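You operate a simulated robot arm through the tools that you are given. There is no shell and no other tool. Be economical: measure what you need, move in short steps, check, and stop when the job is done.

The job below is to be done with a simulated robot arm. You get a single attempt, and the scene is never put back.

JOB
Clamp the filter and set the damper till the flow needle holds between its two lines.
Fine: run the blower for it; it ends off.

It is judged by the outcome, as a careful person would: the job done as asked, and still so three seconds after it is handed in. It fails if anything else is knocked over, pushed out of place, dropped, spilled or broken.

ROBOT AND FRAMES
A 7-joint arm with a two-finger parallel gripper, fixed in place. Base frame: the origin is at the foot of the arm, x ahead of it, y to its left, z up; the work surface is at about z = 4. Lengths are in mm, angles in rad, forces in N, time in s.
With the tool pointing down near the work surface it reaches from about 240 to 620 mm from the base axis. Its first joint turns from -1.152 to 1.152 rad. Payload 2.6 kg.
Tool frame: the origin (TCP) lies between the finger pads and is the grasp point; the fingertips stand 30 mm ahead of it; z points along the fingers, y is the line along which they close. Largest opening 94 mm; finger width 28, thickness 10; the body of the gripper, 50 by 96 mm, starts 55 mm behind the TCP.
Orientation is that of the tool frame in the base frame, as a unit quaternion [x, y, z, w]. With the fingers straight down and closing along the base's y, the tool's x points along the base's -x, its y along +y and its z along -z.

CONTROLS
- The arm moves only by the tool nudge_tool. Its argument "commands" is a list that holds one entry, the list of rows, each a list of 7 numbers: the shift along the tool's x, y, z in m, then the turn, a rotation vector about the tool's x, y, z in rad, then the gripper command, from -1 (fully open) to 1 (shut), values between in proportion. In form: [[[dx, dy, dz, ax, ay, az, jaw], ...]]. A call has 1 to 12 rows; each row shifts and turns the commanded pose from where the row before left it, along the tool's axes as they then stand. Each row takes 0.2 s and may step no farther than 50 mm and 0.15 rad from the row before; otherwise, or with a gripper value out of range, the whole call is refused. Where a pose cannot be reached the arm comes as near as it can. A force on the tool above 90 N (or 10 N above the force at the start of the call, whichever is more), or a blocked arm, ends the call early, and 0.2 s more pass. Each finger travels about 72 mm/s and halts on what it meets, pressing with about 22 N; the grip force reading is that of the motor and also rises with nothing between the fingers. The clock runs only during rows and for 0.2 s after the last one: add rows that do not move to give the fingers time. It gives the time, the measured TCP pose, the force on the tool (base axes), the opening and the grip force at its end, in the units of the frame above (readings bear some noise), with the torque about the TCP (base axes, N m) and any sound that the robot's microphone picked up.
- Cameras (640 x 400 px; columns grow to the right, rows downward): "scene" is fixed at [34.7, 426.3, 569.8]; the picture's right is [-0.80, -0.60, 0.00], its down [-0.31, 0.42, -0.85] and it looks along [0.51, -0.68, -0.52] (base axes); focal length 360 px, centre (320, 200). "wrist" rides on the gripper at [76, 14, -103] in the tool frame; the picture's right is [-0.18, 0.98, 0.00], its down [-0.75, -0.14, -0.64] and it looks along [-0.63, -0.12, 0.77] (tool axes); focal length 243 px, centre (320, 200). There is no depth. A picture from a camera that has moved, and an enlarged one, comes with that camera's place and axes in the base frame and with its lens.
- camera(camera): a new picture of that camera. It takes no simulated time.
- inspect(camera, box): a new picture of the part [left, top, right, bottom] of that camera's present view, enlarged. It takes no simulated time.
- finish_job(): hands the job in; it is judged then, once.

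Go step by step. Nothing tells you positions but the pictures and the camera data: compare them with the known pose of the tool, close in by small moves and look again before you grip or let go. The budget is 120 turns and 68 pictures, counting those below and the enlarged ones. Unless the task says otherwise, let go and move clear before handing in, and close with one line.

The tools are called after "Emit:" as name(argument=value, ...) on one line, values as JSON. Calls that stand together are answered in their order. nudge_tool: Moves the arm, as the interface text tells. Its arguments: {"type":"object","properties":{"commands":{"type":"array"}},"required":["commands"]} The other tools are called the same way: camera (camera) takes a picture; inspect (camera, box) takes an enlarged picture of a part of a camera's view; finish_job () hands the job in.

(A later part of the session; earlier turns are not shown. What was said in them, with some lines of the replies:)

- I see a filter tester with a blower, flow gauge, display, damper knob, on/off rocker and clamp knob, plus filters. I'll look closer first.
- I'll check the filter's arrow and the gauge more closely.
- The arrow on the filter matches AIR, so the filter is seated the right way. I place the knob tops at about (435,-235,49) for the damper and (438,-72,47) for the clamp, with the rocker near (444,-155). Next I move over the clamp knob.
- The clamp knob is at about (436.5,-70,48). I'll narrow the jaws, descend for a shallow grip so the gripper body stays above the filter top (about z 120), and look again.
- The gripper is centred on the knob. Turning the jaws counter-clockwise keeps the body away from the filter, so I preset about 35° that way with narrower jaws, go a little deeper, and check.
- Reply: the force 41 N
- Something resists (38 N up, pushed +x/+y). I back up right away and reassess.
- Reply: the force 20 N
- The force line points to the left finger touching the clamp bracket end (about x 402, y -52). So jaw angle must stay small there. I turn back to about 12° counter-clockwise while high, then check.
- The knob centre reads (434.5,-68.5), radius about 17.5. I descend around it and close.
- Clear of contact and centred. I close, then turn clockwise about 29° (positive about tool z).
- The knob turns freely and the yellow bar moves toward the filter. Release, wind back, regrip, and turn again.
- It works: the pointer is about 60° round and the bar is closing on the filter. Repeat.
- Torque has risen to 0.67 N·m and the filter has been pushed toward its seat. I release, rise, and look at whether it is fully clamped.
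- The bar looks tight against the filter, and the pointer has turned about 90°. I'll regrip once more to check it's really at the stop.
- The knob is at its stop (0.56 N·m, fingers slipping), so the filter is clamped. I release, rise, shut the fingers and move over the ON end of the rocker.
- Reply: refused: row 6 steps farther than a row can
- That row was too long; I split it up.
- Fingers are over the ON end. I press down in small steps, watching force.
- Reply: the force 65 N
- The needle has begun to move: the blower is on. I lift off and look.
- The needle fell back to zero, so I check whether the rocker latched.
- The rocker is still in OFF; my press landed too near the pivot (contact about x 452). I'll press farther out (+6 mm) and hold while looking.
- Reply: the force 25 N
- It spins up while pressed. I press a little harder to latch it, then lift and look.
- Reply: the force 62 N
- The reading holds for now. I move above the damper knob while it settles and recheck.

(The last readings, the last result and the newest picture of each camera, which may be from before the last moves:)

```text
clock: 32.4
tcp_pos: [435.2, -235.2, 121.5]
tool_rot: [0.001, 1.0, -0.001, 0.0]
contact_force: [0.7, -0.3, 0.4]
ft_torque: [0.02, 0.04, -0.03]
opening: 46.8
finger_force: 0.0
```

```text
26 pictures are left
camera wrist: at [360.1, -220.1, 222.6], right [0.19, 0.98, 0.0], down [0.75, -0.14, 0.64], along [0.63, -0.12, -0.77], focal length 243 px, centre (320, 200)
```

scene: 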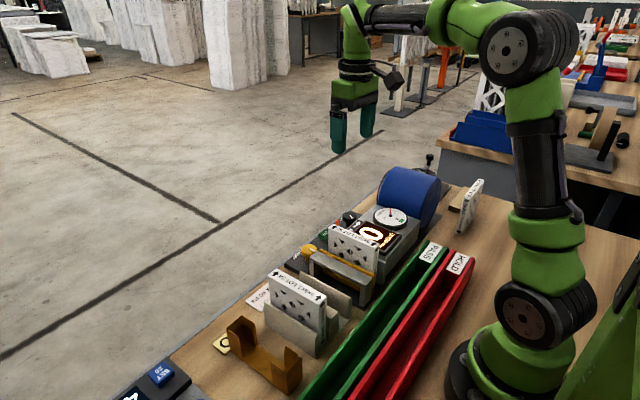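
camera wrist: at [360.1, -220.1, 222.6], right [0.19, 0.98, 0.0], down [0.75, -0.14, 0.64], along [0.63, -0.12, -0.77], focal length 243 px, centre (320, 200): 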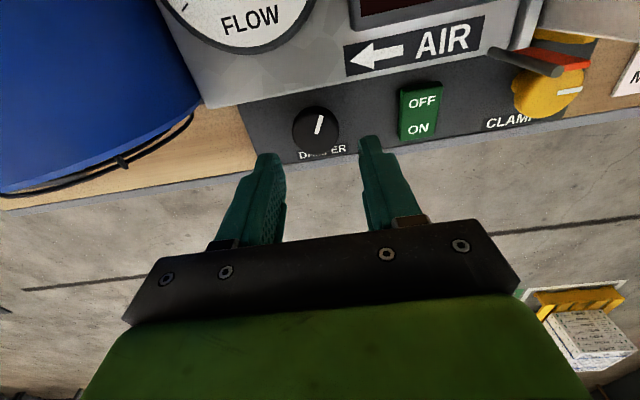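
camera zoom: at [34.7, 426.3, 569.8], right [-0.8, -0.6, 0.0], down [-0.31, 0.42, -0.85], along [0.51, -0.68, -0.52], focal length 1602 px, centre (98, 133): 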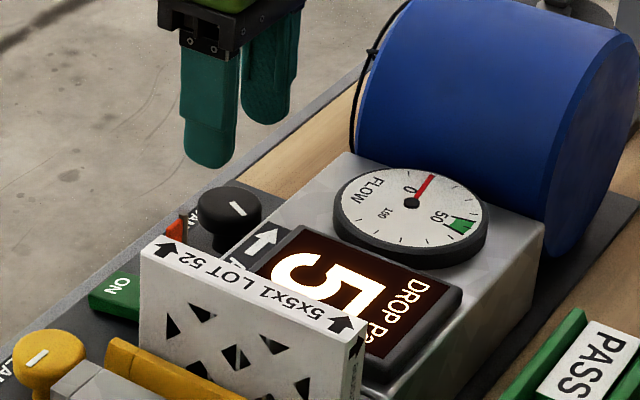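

Blower is latched on and flow holds at about 10. The damper knob is at (434,-236.5). I descend around it slightly outward, grip and try a small clockwise turn.

Emit:
nudge_tool(commands=[[[-0.002, -0.0015, 0.02, 0, 0, 0, 0], [0, 0, 0.02, 0, 0, 0, 0], [0, 0, 0.016, 0, 0, 0, 0.0], [0, 0, 0, 0, 0, 0, 0.0], [0, 0, 0, 0, 0, 0, 1], [0, 0, 0, 0, 0, 0, 1], [0, 0, 0, 0, 0, 0, 1]]])

Emit:
nudge_tool(commands=[[[0, 0, 0, 0, 0, 0.1, 1], [0, 0, 0, 0, 0, 0.1, 1], [0, 0, 0, 0, 0, 0.1, 1], [0, 0, 0, 0, 0, 0, 1], [0, 0, 0, 0, 0, 0, 1], [0, 0, 0, 0, 0, 0, 1]]])

Emit:
inspect(camera="scene", box=[300, 170, 440, 260])

```text
clock: 34.0
tcp_pos: [436.9, -240.1, 63.4]
tool_rot: [0.001, 1.0, -0.003, 0.0]
contact_force: [6.2, -19.0, -10.5]
ft_torque: [-0.31, -0.41, -0.1]
opening: 37.2
finger_force: 45.3
```

```text
clock: 35.4
tcp_pos: [436.0, -238.5, 63.2]
tool_rot: [0.15, 0.989, -0.002, 0.0]
contact_force: [-4.8, -18.6, -5.0]
ft_torque: [-0.75, -0.41, -0.05]
opening: 37.1
finger_force: 45.1
```

```text
4.44 times, centred on (370, 215) of scene
camera zoom: at [34.7, 426.3, 569.8], right [-0.8, -0.6, 0.0], down [-0.31, 0.42, -0.85], along [0.51, -0.68, -0.52], focal length 1602 px, centre (98, 133)
```

zoom: 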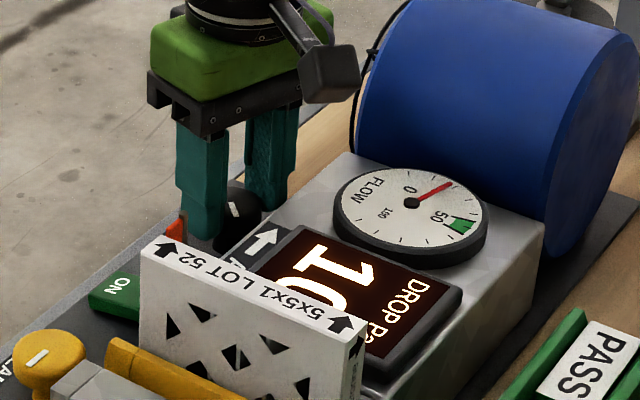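

Clockwise increases flow (about 12 → 24). I release, wind back past centre, regrip and turn further.

Emit:
nudge_tool(commands=[[[0, 0, 0, 0, 0, 0, 0], [0, -0.002, 0, 0, 0, 0, 0], [0, 0, 0, 0, 0, -0.14, 0.0], [0, 0, 0, 0, 0, -0.14, 0.0], [0, 0, 0, 0, 0, -0.14, 0], [0, 0, 0, 0, 0, -0.13, 0], [0, 0, 0, 0, 0, 0, 0], [0, 0, 0, 0, 0, 0, 1], [0, 0, 0, 0, 0, 0, 1], [0, 0, 0, 0, 0, 0, 1]]])

Emit:
nudge_tool(commands=[[[0, 0, 0, 0, 0, 0.1, 1], [0, 0, 0, 0, 0, 0.1, 1], [0, 0, 0, 0, 0, 0.1, 1], [0, 0, 0, 0, 0, 0.1, 1], [0, 0, 0, 0, 0, 0.1, 1], [0, 0, 0, 0, 0, 0, 1], [0, 0, 0, 0, 0, 0, 1], [0, 0, 0, 0, 0, 0, 1]]])

Emit:
inspect(camera="scene", box=[300, 170, 440, 260])

```text
clock: 37.6
tcp_pos: [437.0, -241.2, 64.6]
tool_rot: [-0.125, 0.992, -0.003, 0.001]
contact_force: [8.4, -15.7, -6.6]
ft_torque: [-0.37, -0.37, -0.03]
opening: 37.3
finger_force: 44.9
```

```text
clock: 39.4
tcp_pos: [435.6, -238.7, 64.6]
tool_rot: [0.126, 0.992, 0.0, 0.001]
contact_force: [4.7, -10.4, 3.8]
ft_torque: [-0.22, -0.32, -0.03]
opening: 37.0
finger_force: 45.1
```

```text
4.44 times, centred on (370, 215) of scene
camera zoom: at [34.7, 426.4, 569.8], right [-0.8, -0.6, 0.0], down [-0.31, 0.42, -0.85], along [0.51, -0.68, -0.52], focal length 1602 px, centre (98, 133)
```

zoom: 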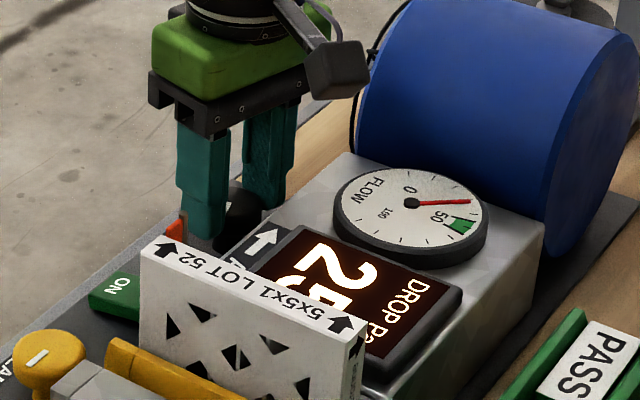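

Good progress. Regrip and turn about 0.42 rad more, then read closely.

Emit:
nudge_tool(commands=[[[0, 0, 0, 0, 0, 0, 0], [0, -0.001, 0, 0, 0, 0, 0], [0, 0, 0, 0, 0, -0.14, 0.0], [0, 0, 0, 0, 0, -0.14, 0.0], [0, 0, 0, 0, 0, -0.14, 0], [0, 0, 0, 0, 0, -0.12, 0], [0, 0, 0, 0, 0, 0, 0], [0, 0, 0, 0, 0, 0, 1], [0, 0, 0, 0, 0, 0, 1], [0, 0, 0, 0, 0, 0, 1]]])

Emit:
nudge_tool(commands=[[[0, 0, 0, 0, 0, 0.1, 1], [0, 0, 0, 0, 0, 0.1, 1], [0, 0, 0, 0, 0, 0.1, 1], [0, 0, 0, 0, 0, 0.08, 1], [0, 0, 0, 0, 0, 0, 1], [0, 0, 0, 0, 0, 0, 1], [0, 0, 0, 0, 0, 0, 1], [0, 0, 0, 0, 0, 0, 1], [0, 0, 0, 0, 0, 0, 1]]])

Emit:
inspect(camera="scene", box=[355, 190, 425, 240])

```text
clock: 41.6
tcp_pos: [436.3, -240.9, 63.9]
tool_rot: [-0.145, 0.989, -0.001, 0.0]
contact_force: [3.9, -4.9, -3.1]
ft_torque: [-0.21, 0.0, -0.03]
opening: 37.4
finger_force: 44.9
```

```text
clock: 43.6
tcp_pos: [435.9, -240.3, 65.7]
tool_rot: [0.046, 0.999, 0.0, 0.001]
contact_force: [-2.2, 0.6, 15.5]
ft_torque: [0.11, -0.14, -0.02]
opening: 37.4
finger_force: 44.9
```

```text
8.00 times, centred on (390, 215) of scene
camera zoom: at [34.6, 426.4, 569.8], right [-0.8, -0.6, 0.0], down [-0.31, 0.42, -0.85], along [0.51, -0.68, -0.52], focal length 2884 px, centre (-240, 80)
```

zoom: 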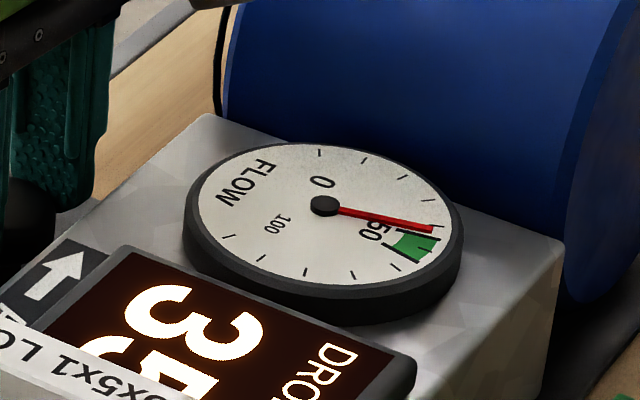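

The needle sits just short of the band. I add about 0.22 rad and check.

Emit:
nudge_tool(commands=[[[0, 0, 0, 0, 0, 0.08, 1], [0, 0, 0, 0, 0, 0.08, 1], [0, 0, 0, 0, 0, 0.06, 1], [0, 0, 0, 0, 0, 0, 1], [0, 0, 0, 0, 0, 0, 1], [0, 0, 0, 0, 0, 0, 1], [0, 0, 0, 0, 0, 0, 1], [0, 0, 0, 0, 0, 0, 1], [0, 0, 0, 0, 0, 0, 1]]])

Emit:
inspect(camera="scene", box=[355, 190, 425, 240])

```text
clock: 45.6
tcp_pos: [437.9, -239.1, 64.3]
tool_rot: [0.156, 0.988, 0.001, -0.001]
contact_force: [-7.8, 15.6, 27.1]
ft_torque: [0.4, 0.09, 0.06]
opening: 37.3
finger_force: 44.9
```

```text
8.00 times, centred on (390, 215) of scene
camera zoom: at [34.5, 426.4, 569.7], right [-0.8, -0.6, 0.0], down [-0.31, 0.42, -0.85], along [0.51, -0.68, -0.52], focal length 2884 px, centre (-240, 80)
```

zoom: 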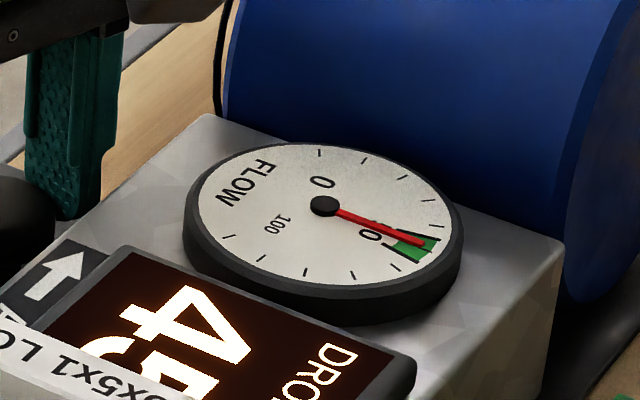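

The needle is inside the band. I release the knob, rise clear, and confirm it holds.

Emit:
nudge_tool(commands=[[[0, 0, 0, 0, 0, 0, 0], [0, 0, 0, 0, 0, 0, 0], [0, 0, -0.02, 0, 0, 0, 0], [0, 0, -0.04, 0, 0, 0.0, 0.0], [0, 0, -0.02, 0, 0, -0.15, 0], [0, 0, 0, 0, 0, -0.15, 0], [0, 0, 0, 0, 0, 0, 0], [0, 0, 0, 0, 0, 0, 0], [0, 0, 0, 0, 0, 0, 0], [0, 0, 0, 0, 0, 0, 0]]])

Emit:
inspect(camera="scene", box=[355, 190, 425, 240])

Emit:
camera(camera="wrist")

```text
clock: 47.8
tcp_pos: [437.6, -239.9, 145.0]
tool_rot: [0.005, 1.0, 0.001, 0.001]
contact_force: [-0.2, 0.0, -0.3]
ft_torque: [0.0, 0.0, -0.02]
opening: 46.9
finger_force: 0.0
```

```text
8.00 times, centred on (390, 215) of scene
camera zoom: at [34.7, 426.3, 569.8], right [-0.8, -0.6, 0.0], down [-0.31, 0.42, -0.85], along [0.51, -0.68, -0.52], focal length 2884 px, centre (-240, 80)
```

zoom: 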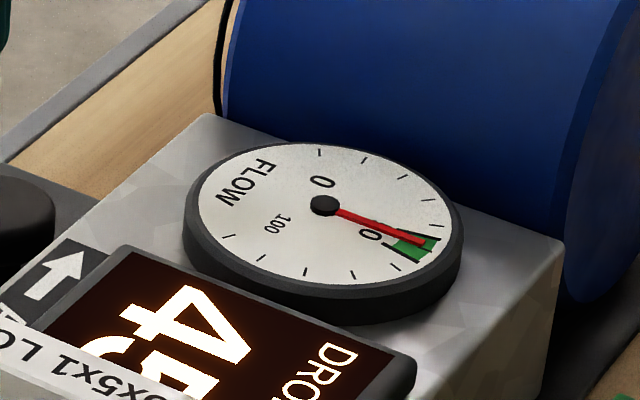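

```text
20 pictures are left
camera wrist: at [362.5, -222.9, 246.9], right [0.2, 0.98, 0.0], down [0.75, -0.15, 0.64], along [0.63, -0.13, -0.77], focal length 243 px, centre (320, 200)
```

wrist: 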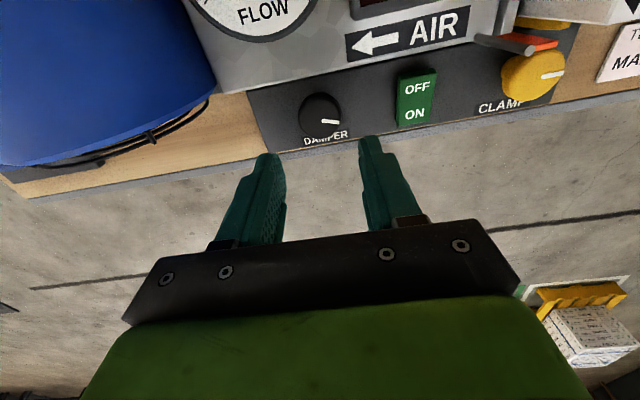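

Emit:
nudge_tool(commands=[[[0, 0, 0, 0, 0, 0, 1], [0, 0, 0, 0, 0, 0, 1], [0, 0, 0, 0, 0, 0, 1], [0, 0, 0, 0, 0, 0, 1], [0, 0, 0, 0, 0, 0, 1], [0, 0, 0, 0, 0, 0, 1], [0, 0, 0, 0, 0, 0, 1], [0, 0, 0, 0, 0, 0, 1], [0, 0, 0, 0, 0, 0, 1], [0, 0, 0, 0, 0, 0, 1]]])

Emit:
inspect(camera="scene", box=[385, 205, 417, 225])

```text
clock: 50.0
tcp_pos: [438.3, -238.4, 145.2]
tool_rot: [0.006, 1.0, 0.0, -0.001]
contact_force: [-0.7, 0.1, 0.7]
ft_torque: [-0.01, 0.0, 0.0]
opening: 0.2
finger_force: 21.8
```

```text
16.00 times, centred on (401, 215) of scene
camera zoom: at [34.7, 426.3, 569.8], right [-0.8, -0.6, 0.0], down [-0.31, 0.42, -0.85], along [0.51, -0.68, -0.52], focal length 5768 px, centre (-976, -40)
```

zoom: 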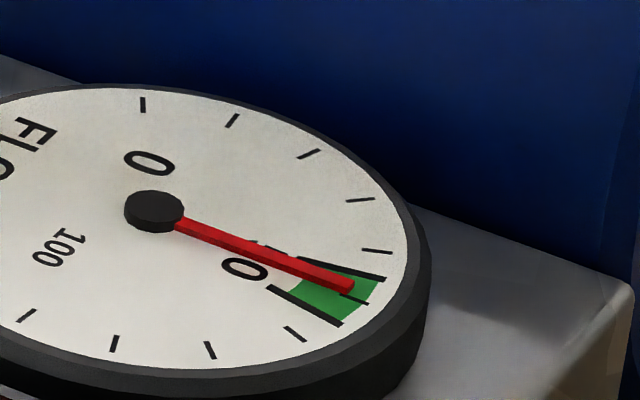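

The needle holds at about 50, mid-band, and is stable. Next I switch off: move over the OFF end with shut fingers, turned 90° so they're narrow along x.

Emit:
nudge_tool(commands=[[[0.005, 0.042, 0, 0, 0, 0, 1], [0.004, 0.042, 0, 0, 0, 0, 1]]])

Emit:
nudge_tool(commands=[[[0, 0, 0, 0, 0, 0.143, 1], [0, 0, 0, 0, 0, 0.143, 1], [0, 0, 0, 0, 0, 0.143, 1], [0, 0, 0, 0, 0, 0.143, 1], [0, 0, 0, 0, 0, 0.143, 1], [0, 0, 0, 0, 0, 0.143, 1], [0, 0, 0, 0, 0, 0.143, 1], [0, 0, 0, 0, 0, 0.143, 1], [0, 0, 0.01, 0, 0, 0.143, 1], [0, 0, 0.02, 0, 0, 0.143, 1], [0, 0, 0.02, 0, 0, 0.143, 1], [0, 0, 0.01, 0, 0, 0, 1]]])

Emit:
camera(camera="wrist")

Emit:
inspect(camera="scene", box=[280, 170, 420, 260])

```text
clock: 50.6
tcp_pos: [429.7, -155.8, 144.8]
tool_rot: [0.006, 1.0, 0.0, 0.0]
contact_force: [1.4, 0.8, 0.5]
ft_torque: [0.0, 0.03, -0.05]
opening: 0.4
finger_force: 21.6
```

```text
clock: 53.2
tcp_pos: [427.1, -156.8, 84.0]
tool_rot: [0.712, 0.702, 0.0, 0.0]
contact_force: [-0.4, 0.0, -0.2]
ft_torque: [-0.05, -0.02, 0.02]
opening: 0.1
finger_force: 22.3
```

```text
18 pictures are left
camera wrist: at [444.1, -79.0, 185.8], right [0.98, -0.2, 0.0], down [-0.15, -0.75, 0.64], along [-0.13, -0.63, -0.77], focal length 243 px, centre (320, 200)
```

wrist: 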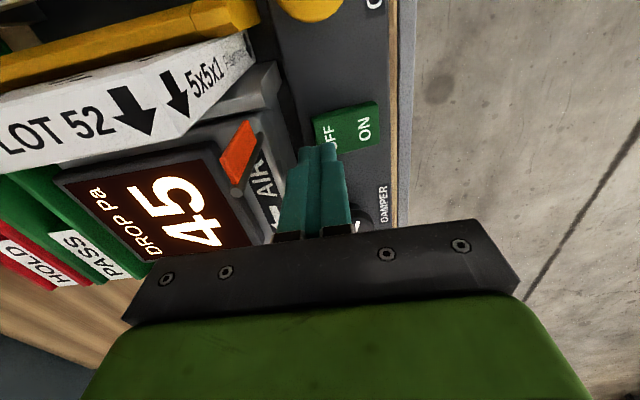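

```text
4.44 times, centred on (350, 215) of scene
camera zoom: at [34.7, 426.3, 569.8], right [-0.8, -0.6, 0.0], down [-0.31, 0.42, -0.85], along [0.51, -0.68, -0.52], focal length 1602 px, centre (187, 133)
```

zoom: 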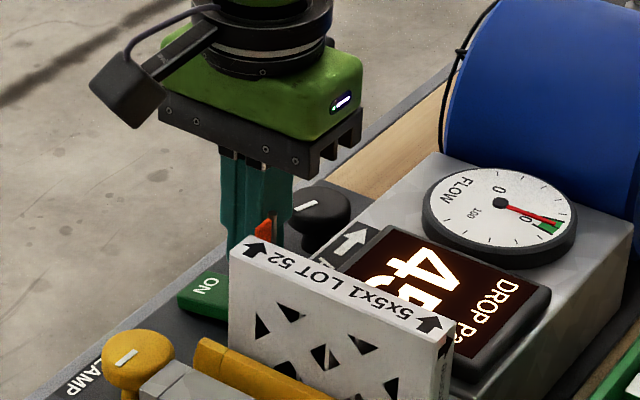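

The finger sits over the OFF end; the red-flag post near (402,-128) is close to the gripper body, so I shift 7 mm away from it (and 2 mm in +x) before pressing in small steps.

Emit:
nudge_tool(commands=[[[-0.007, 0.002, 0, 0, 0, 0, 1], [0, 0, 0.008, 0, 0, 0, 1], [0, 0, 0.006, 0, 0, 0, 1], [0, 0, 0.004, 0, 0, 0, 1], [0, 0, 0.003, 0, 0, 0, 1], [0, 0, 0, 0, 0, 0, 1]]])

Emit:
inspect(camera="scene", box=[280, 170, 420, 260])

```text
clock: 54.6
tcp_pos: [429.9, -163.8, 62.8]
tool_rot: [0.712, 0.702, 0.0, 0.0]
contact_force: [0.9, -0.6, -0.3]
ft_torque: [0.0, 0.0, 0.0]
opening: 0.2
finger_force: 21.9
```

```text
4.44 times, centred on (350, 215) of scene
camera zoom: at [34.7, 426.3, 569.8], right [-0.8, -0.6, 0.0], down [-0.31, 0.42, -0.85], along [0.51, -0.68, -0.52], focal length 1602 px, centre (187, 133)
```

zoom: 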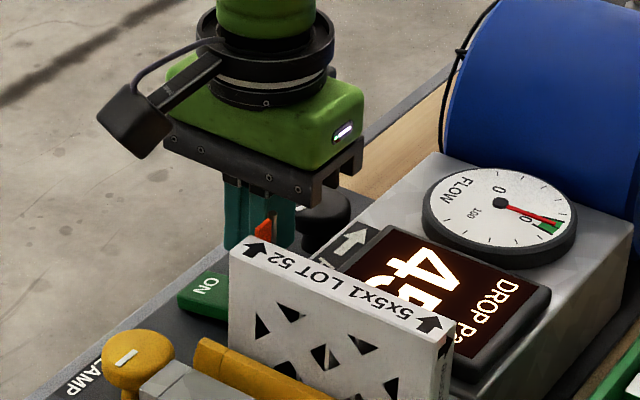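

Emit:
nudge_tool(commands=[[[0, 0, 0.003, 0, 0, 0, 1], [0, 0, 0.003, 0, 0, 0, 1], [0, 0, 0.003, 0, 0, 0, 1], [0, 0, 0, 0, 0, 0, 1], [0, 0, 0, 0, 0, 0, 1]]])

Emit:
inspect(camera="scene", box=[280, 170, 420, 260])

```text
clock: 55.8
tcp_pos: [430.1, -163.9, 57.7]
tool_rot: [0.715, 0.699, 0.002, -0.002]
contact_force: [-45.4, 10.1, 67.7]
ft_torque: [0.47, 0.76, 0.23]
opening: 0.0
finger_force: 22.3
```

```text
4.44 times, centred on (350, 215) of scene
camera zoom: at [34.3, 426.5, 569.7], right [-0.8, -0.6, 0.0], down [-0.31, 0.42, -0.85], along [0.51, -0.68, -0.52], focal length 1602 px, centre (187, 133)
```

zoom: 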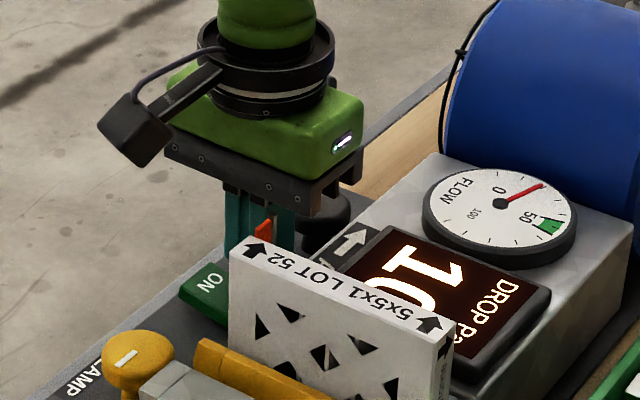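

The blower is spinning down and the rocker has tipped. I lift straight up and check it stays off.

Emit:
nudge_tool(commands=[[[0, 0, -0.01, 0, 0, 0, 1], [0, 0, -0.03, 0, 0, 0, 1], [0, 0, -0.04, 0, 0, 0, 1], [0, 0, -0.04, 0, 0, 0, 1], [0, 0, -0.04, 0, 0, 0, 1], [0, 0, 0, 0, 0, 0, 1], [0, 0, 0, 0, 0, 0, 1], [0, 0, 0, 0, 0, 0, 1], [0, 0, 0, 0, 0, 0, 1], [0, 0, 0, 0, 0, 0, 1]]])

Emit:
inspect(camera="scene", box=[280, 170, 440, 270])

Emit:
camera(camera="wrist")

Emit:
camera(camera="scene")

```text
clock: 58.0
tcp_pos: [431.2, -162.9, 214.6]
tool_rot: [0.712, 0.703, 0.0, 0.0]
contact_force: [-0.3, 0.2, 0.1]
ft_torque: [0.03, -0.02, 0.03]
opening: 0.0
finger_force: 21.5
```

```text
4.00 times, centred on (360, 220) of scene
camera zoom: at [34.7, 426.3, 569.8], right [-0.8, -0.6, 0.0], down [-0.31, 0.42, -0.85], along [0.51, -0.68, -0.52], focal length 1442 px, centre (160, 120)
```

zoom: 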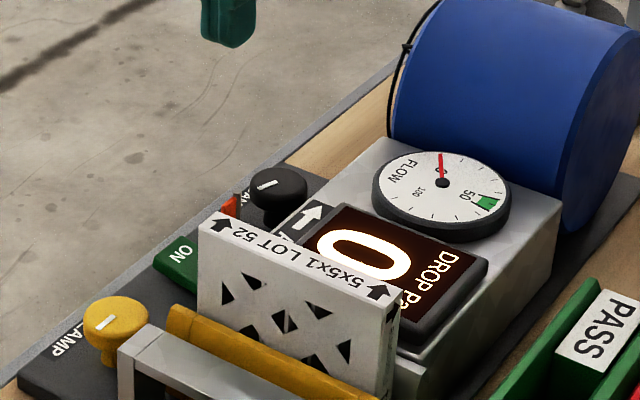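

```text
13 pictures are left
camera wrist: at [448.0, -86.2, 316.3], right [0.98, -0.2, 0.0], down [-0.15, -0.75, 0.64], along [-0.13, -0.63, -0.77], focal length 243 px, centre (320, 200)
```

wrist: 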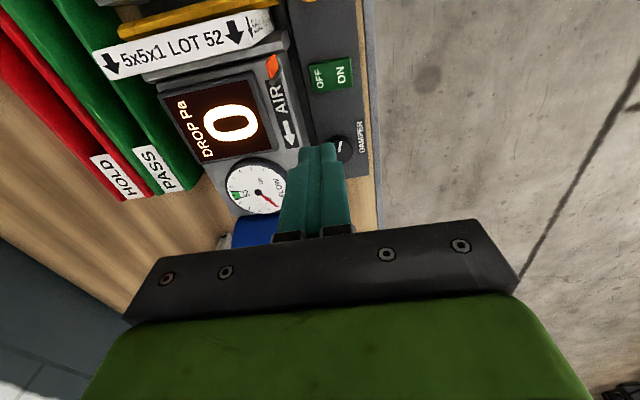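

```text
12 pictures are left
```

scene: 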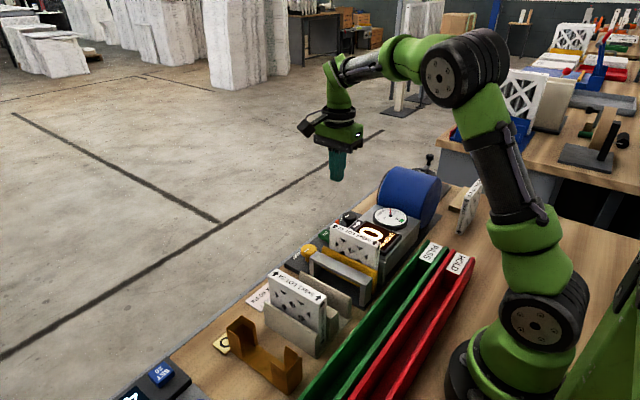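

The blower is off with the needle at zero, the clamp and damper are where I set them, nothing else has moved, and the arm is clear. I'm handing in.

Emit:
finish_job()

```text
The job is handed in.
```

The filter is clamped, and the damper is set so the flow needle held mid-band at about 50 with the blower running; the blower is now off.
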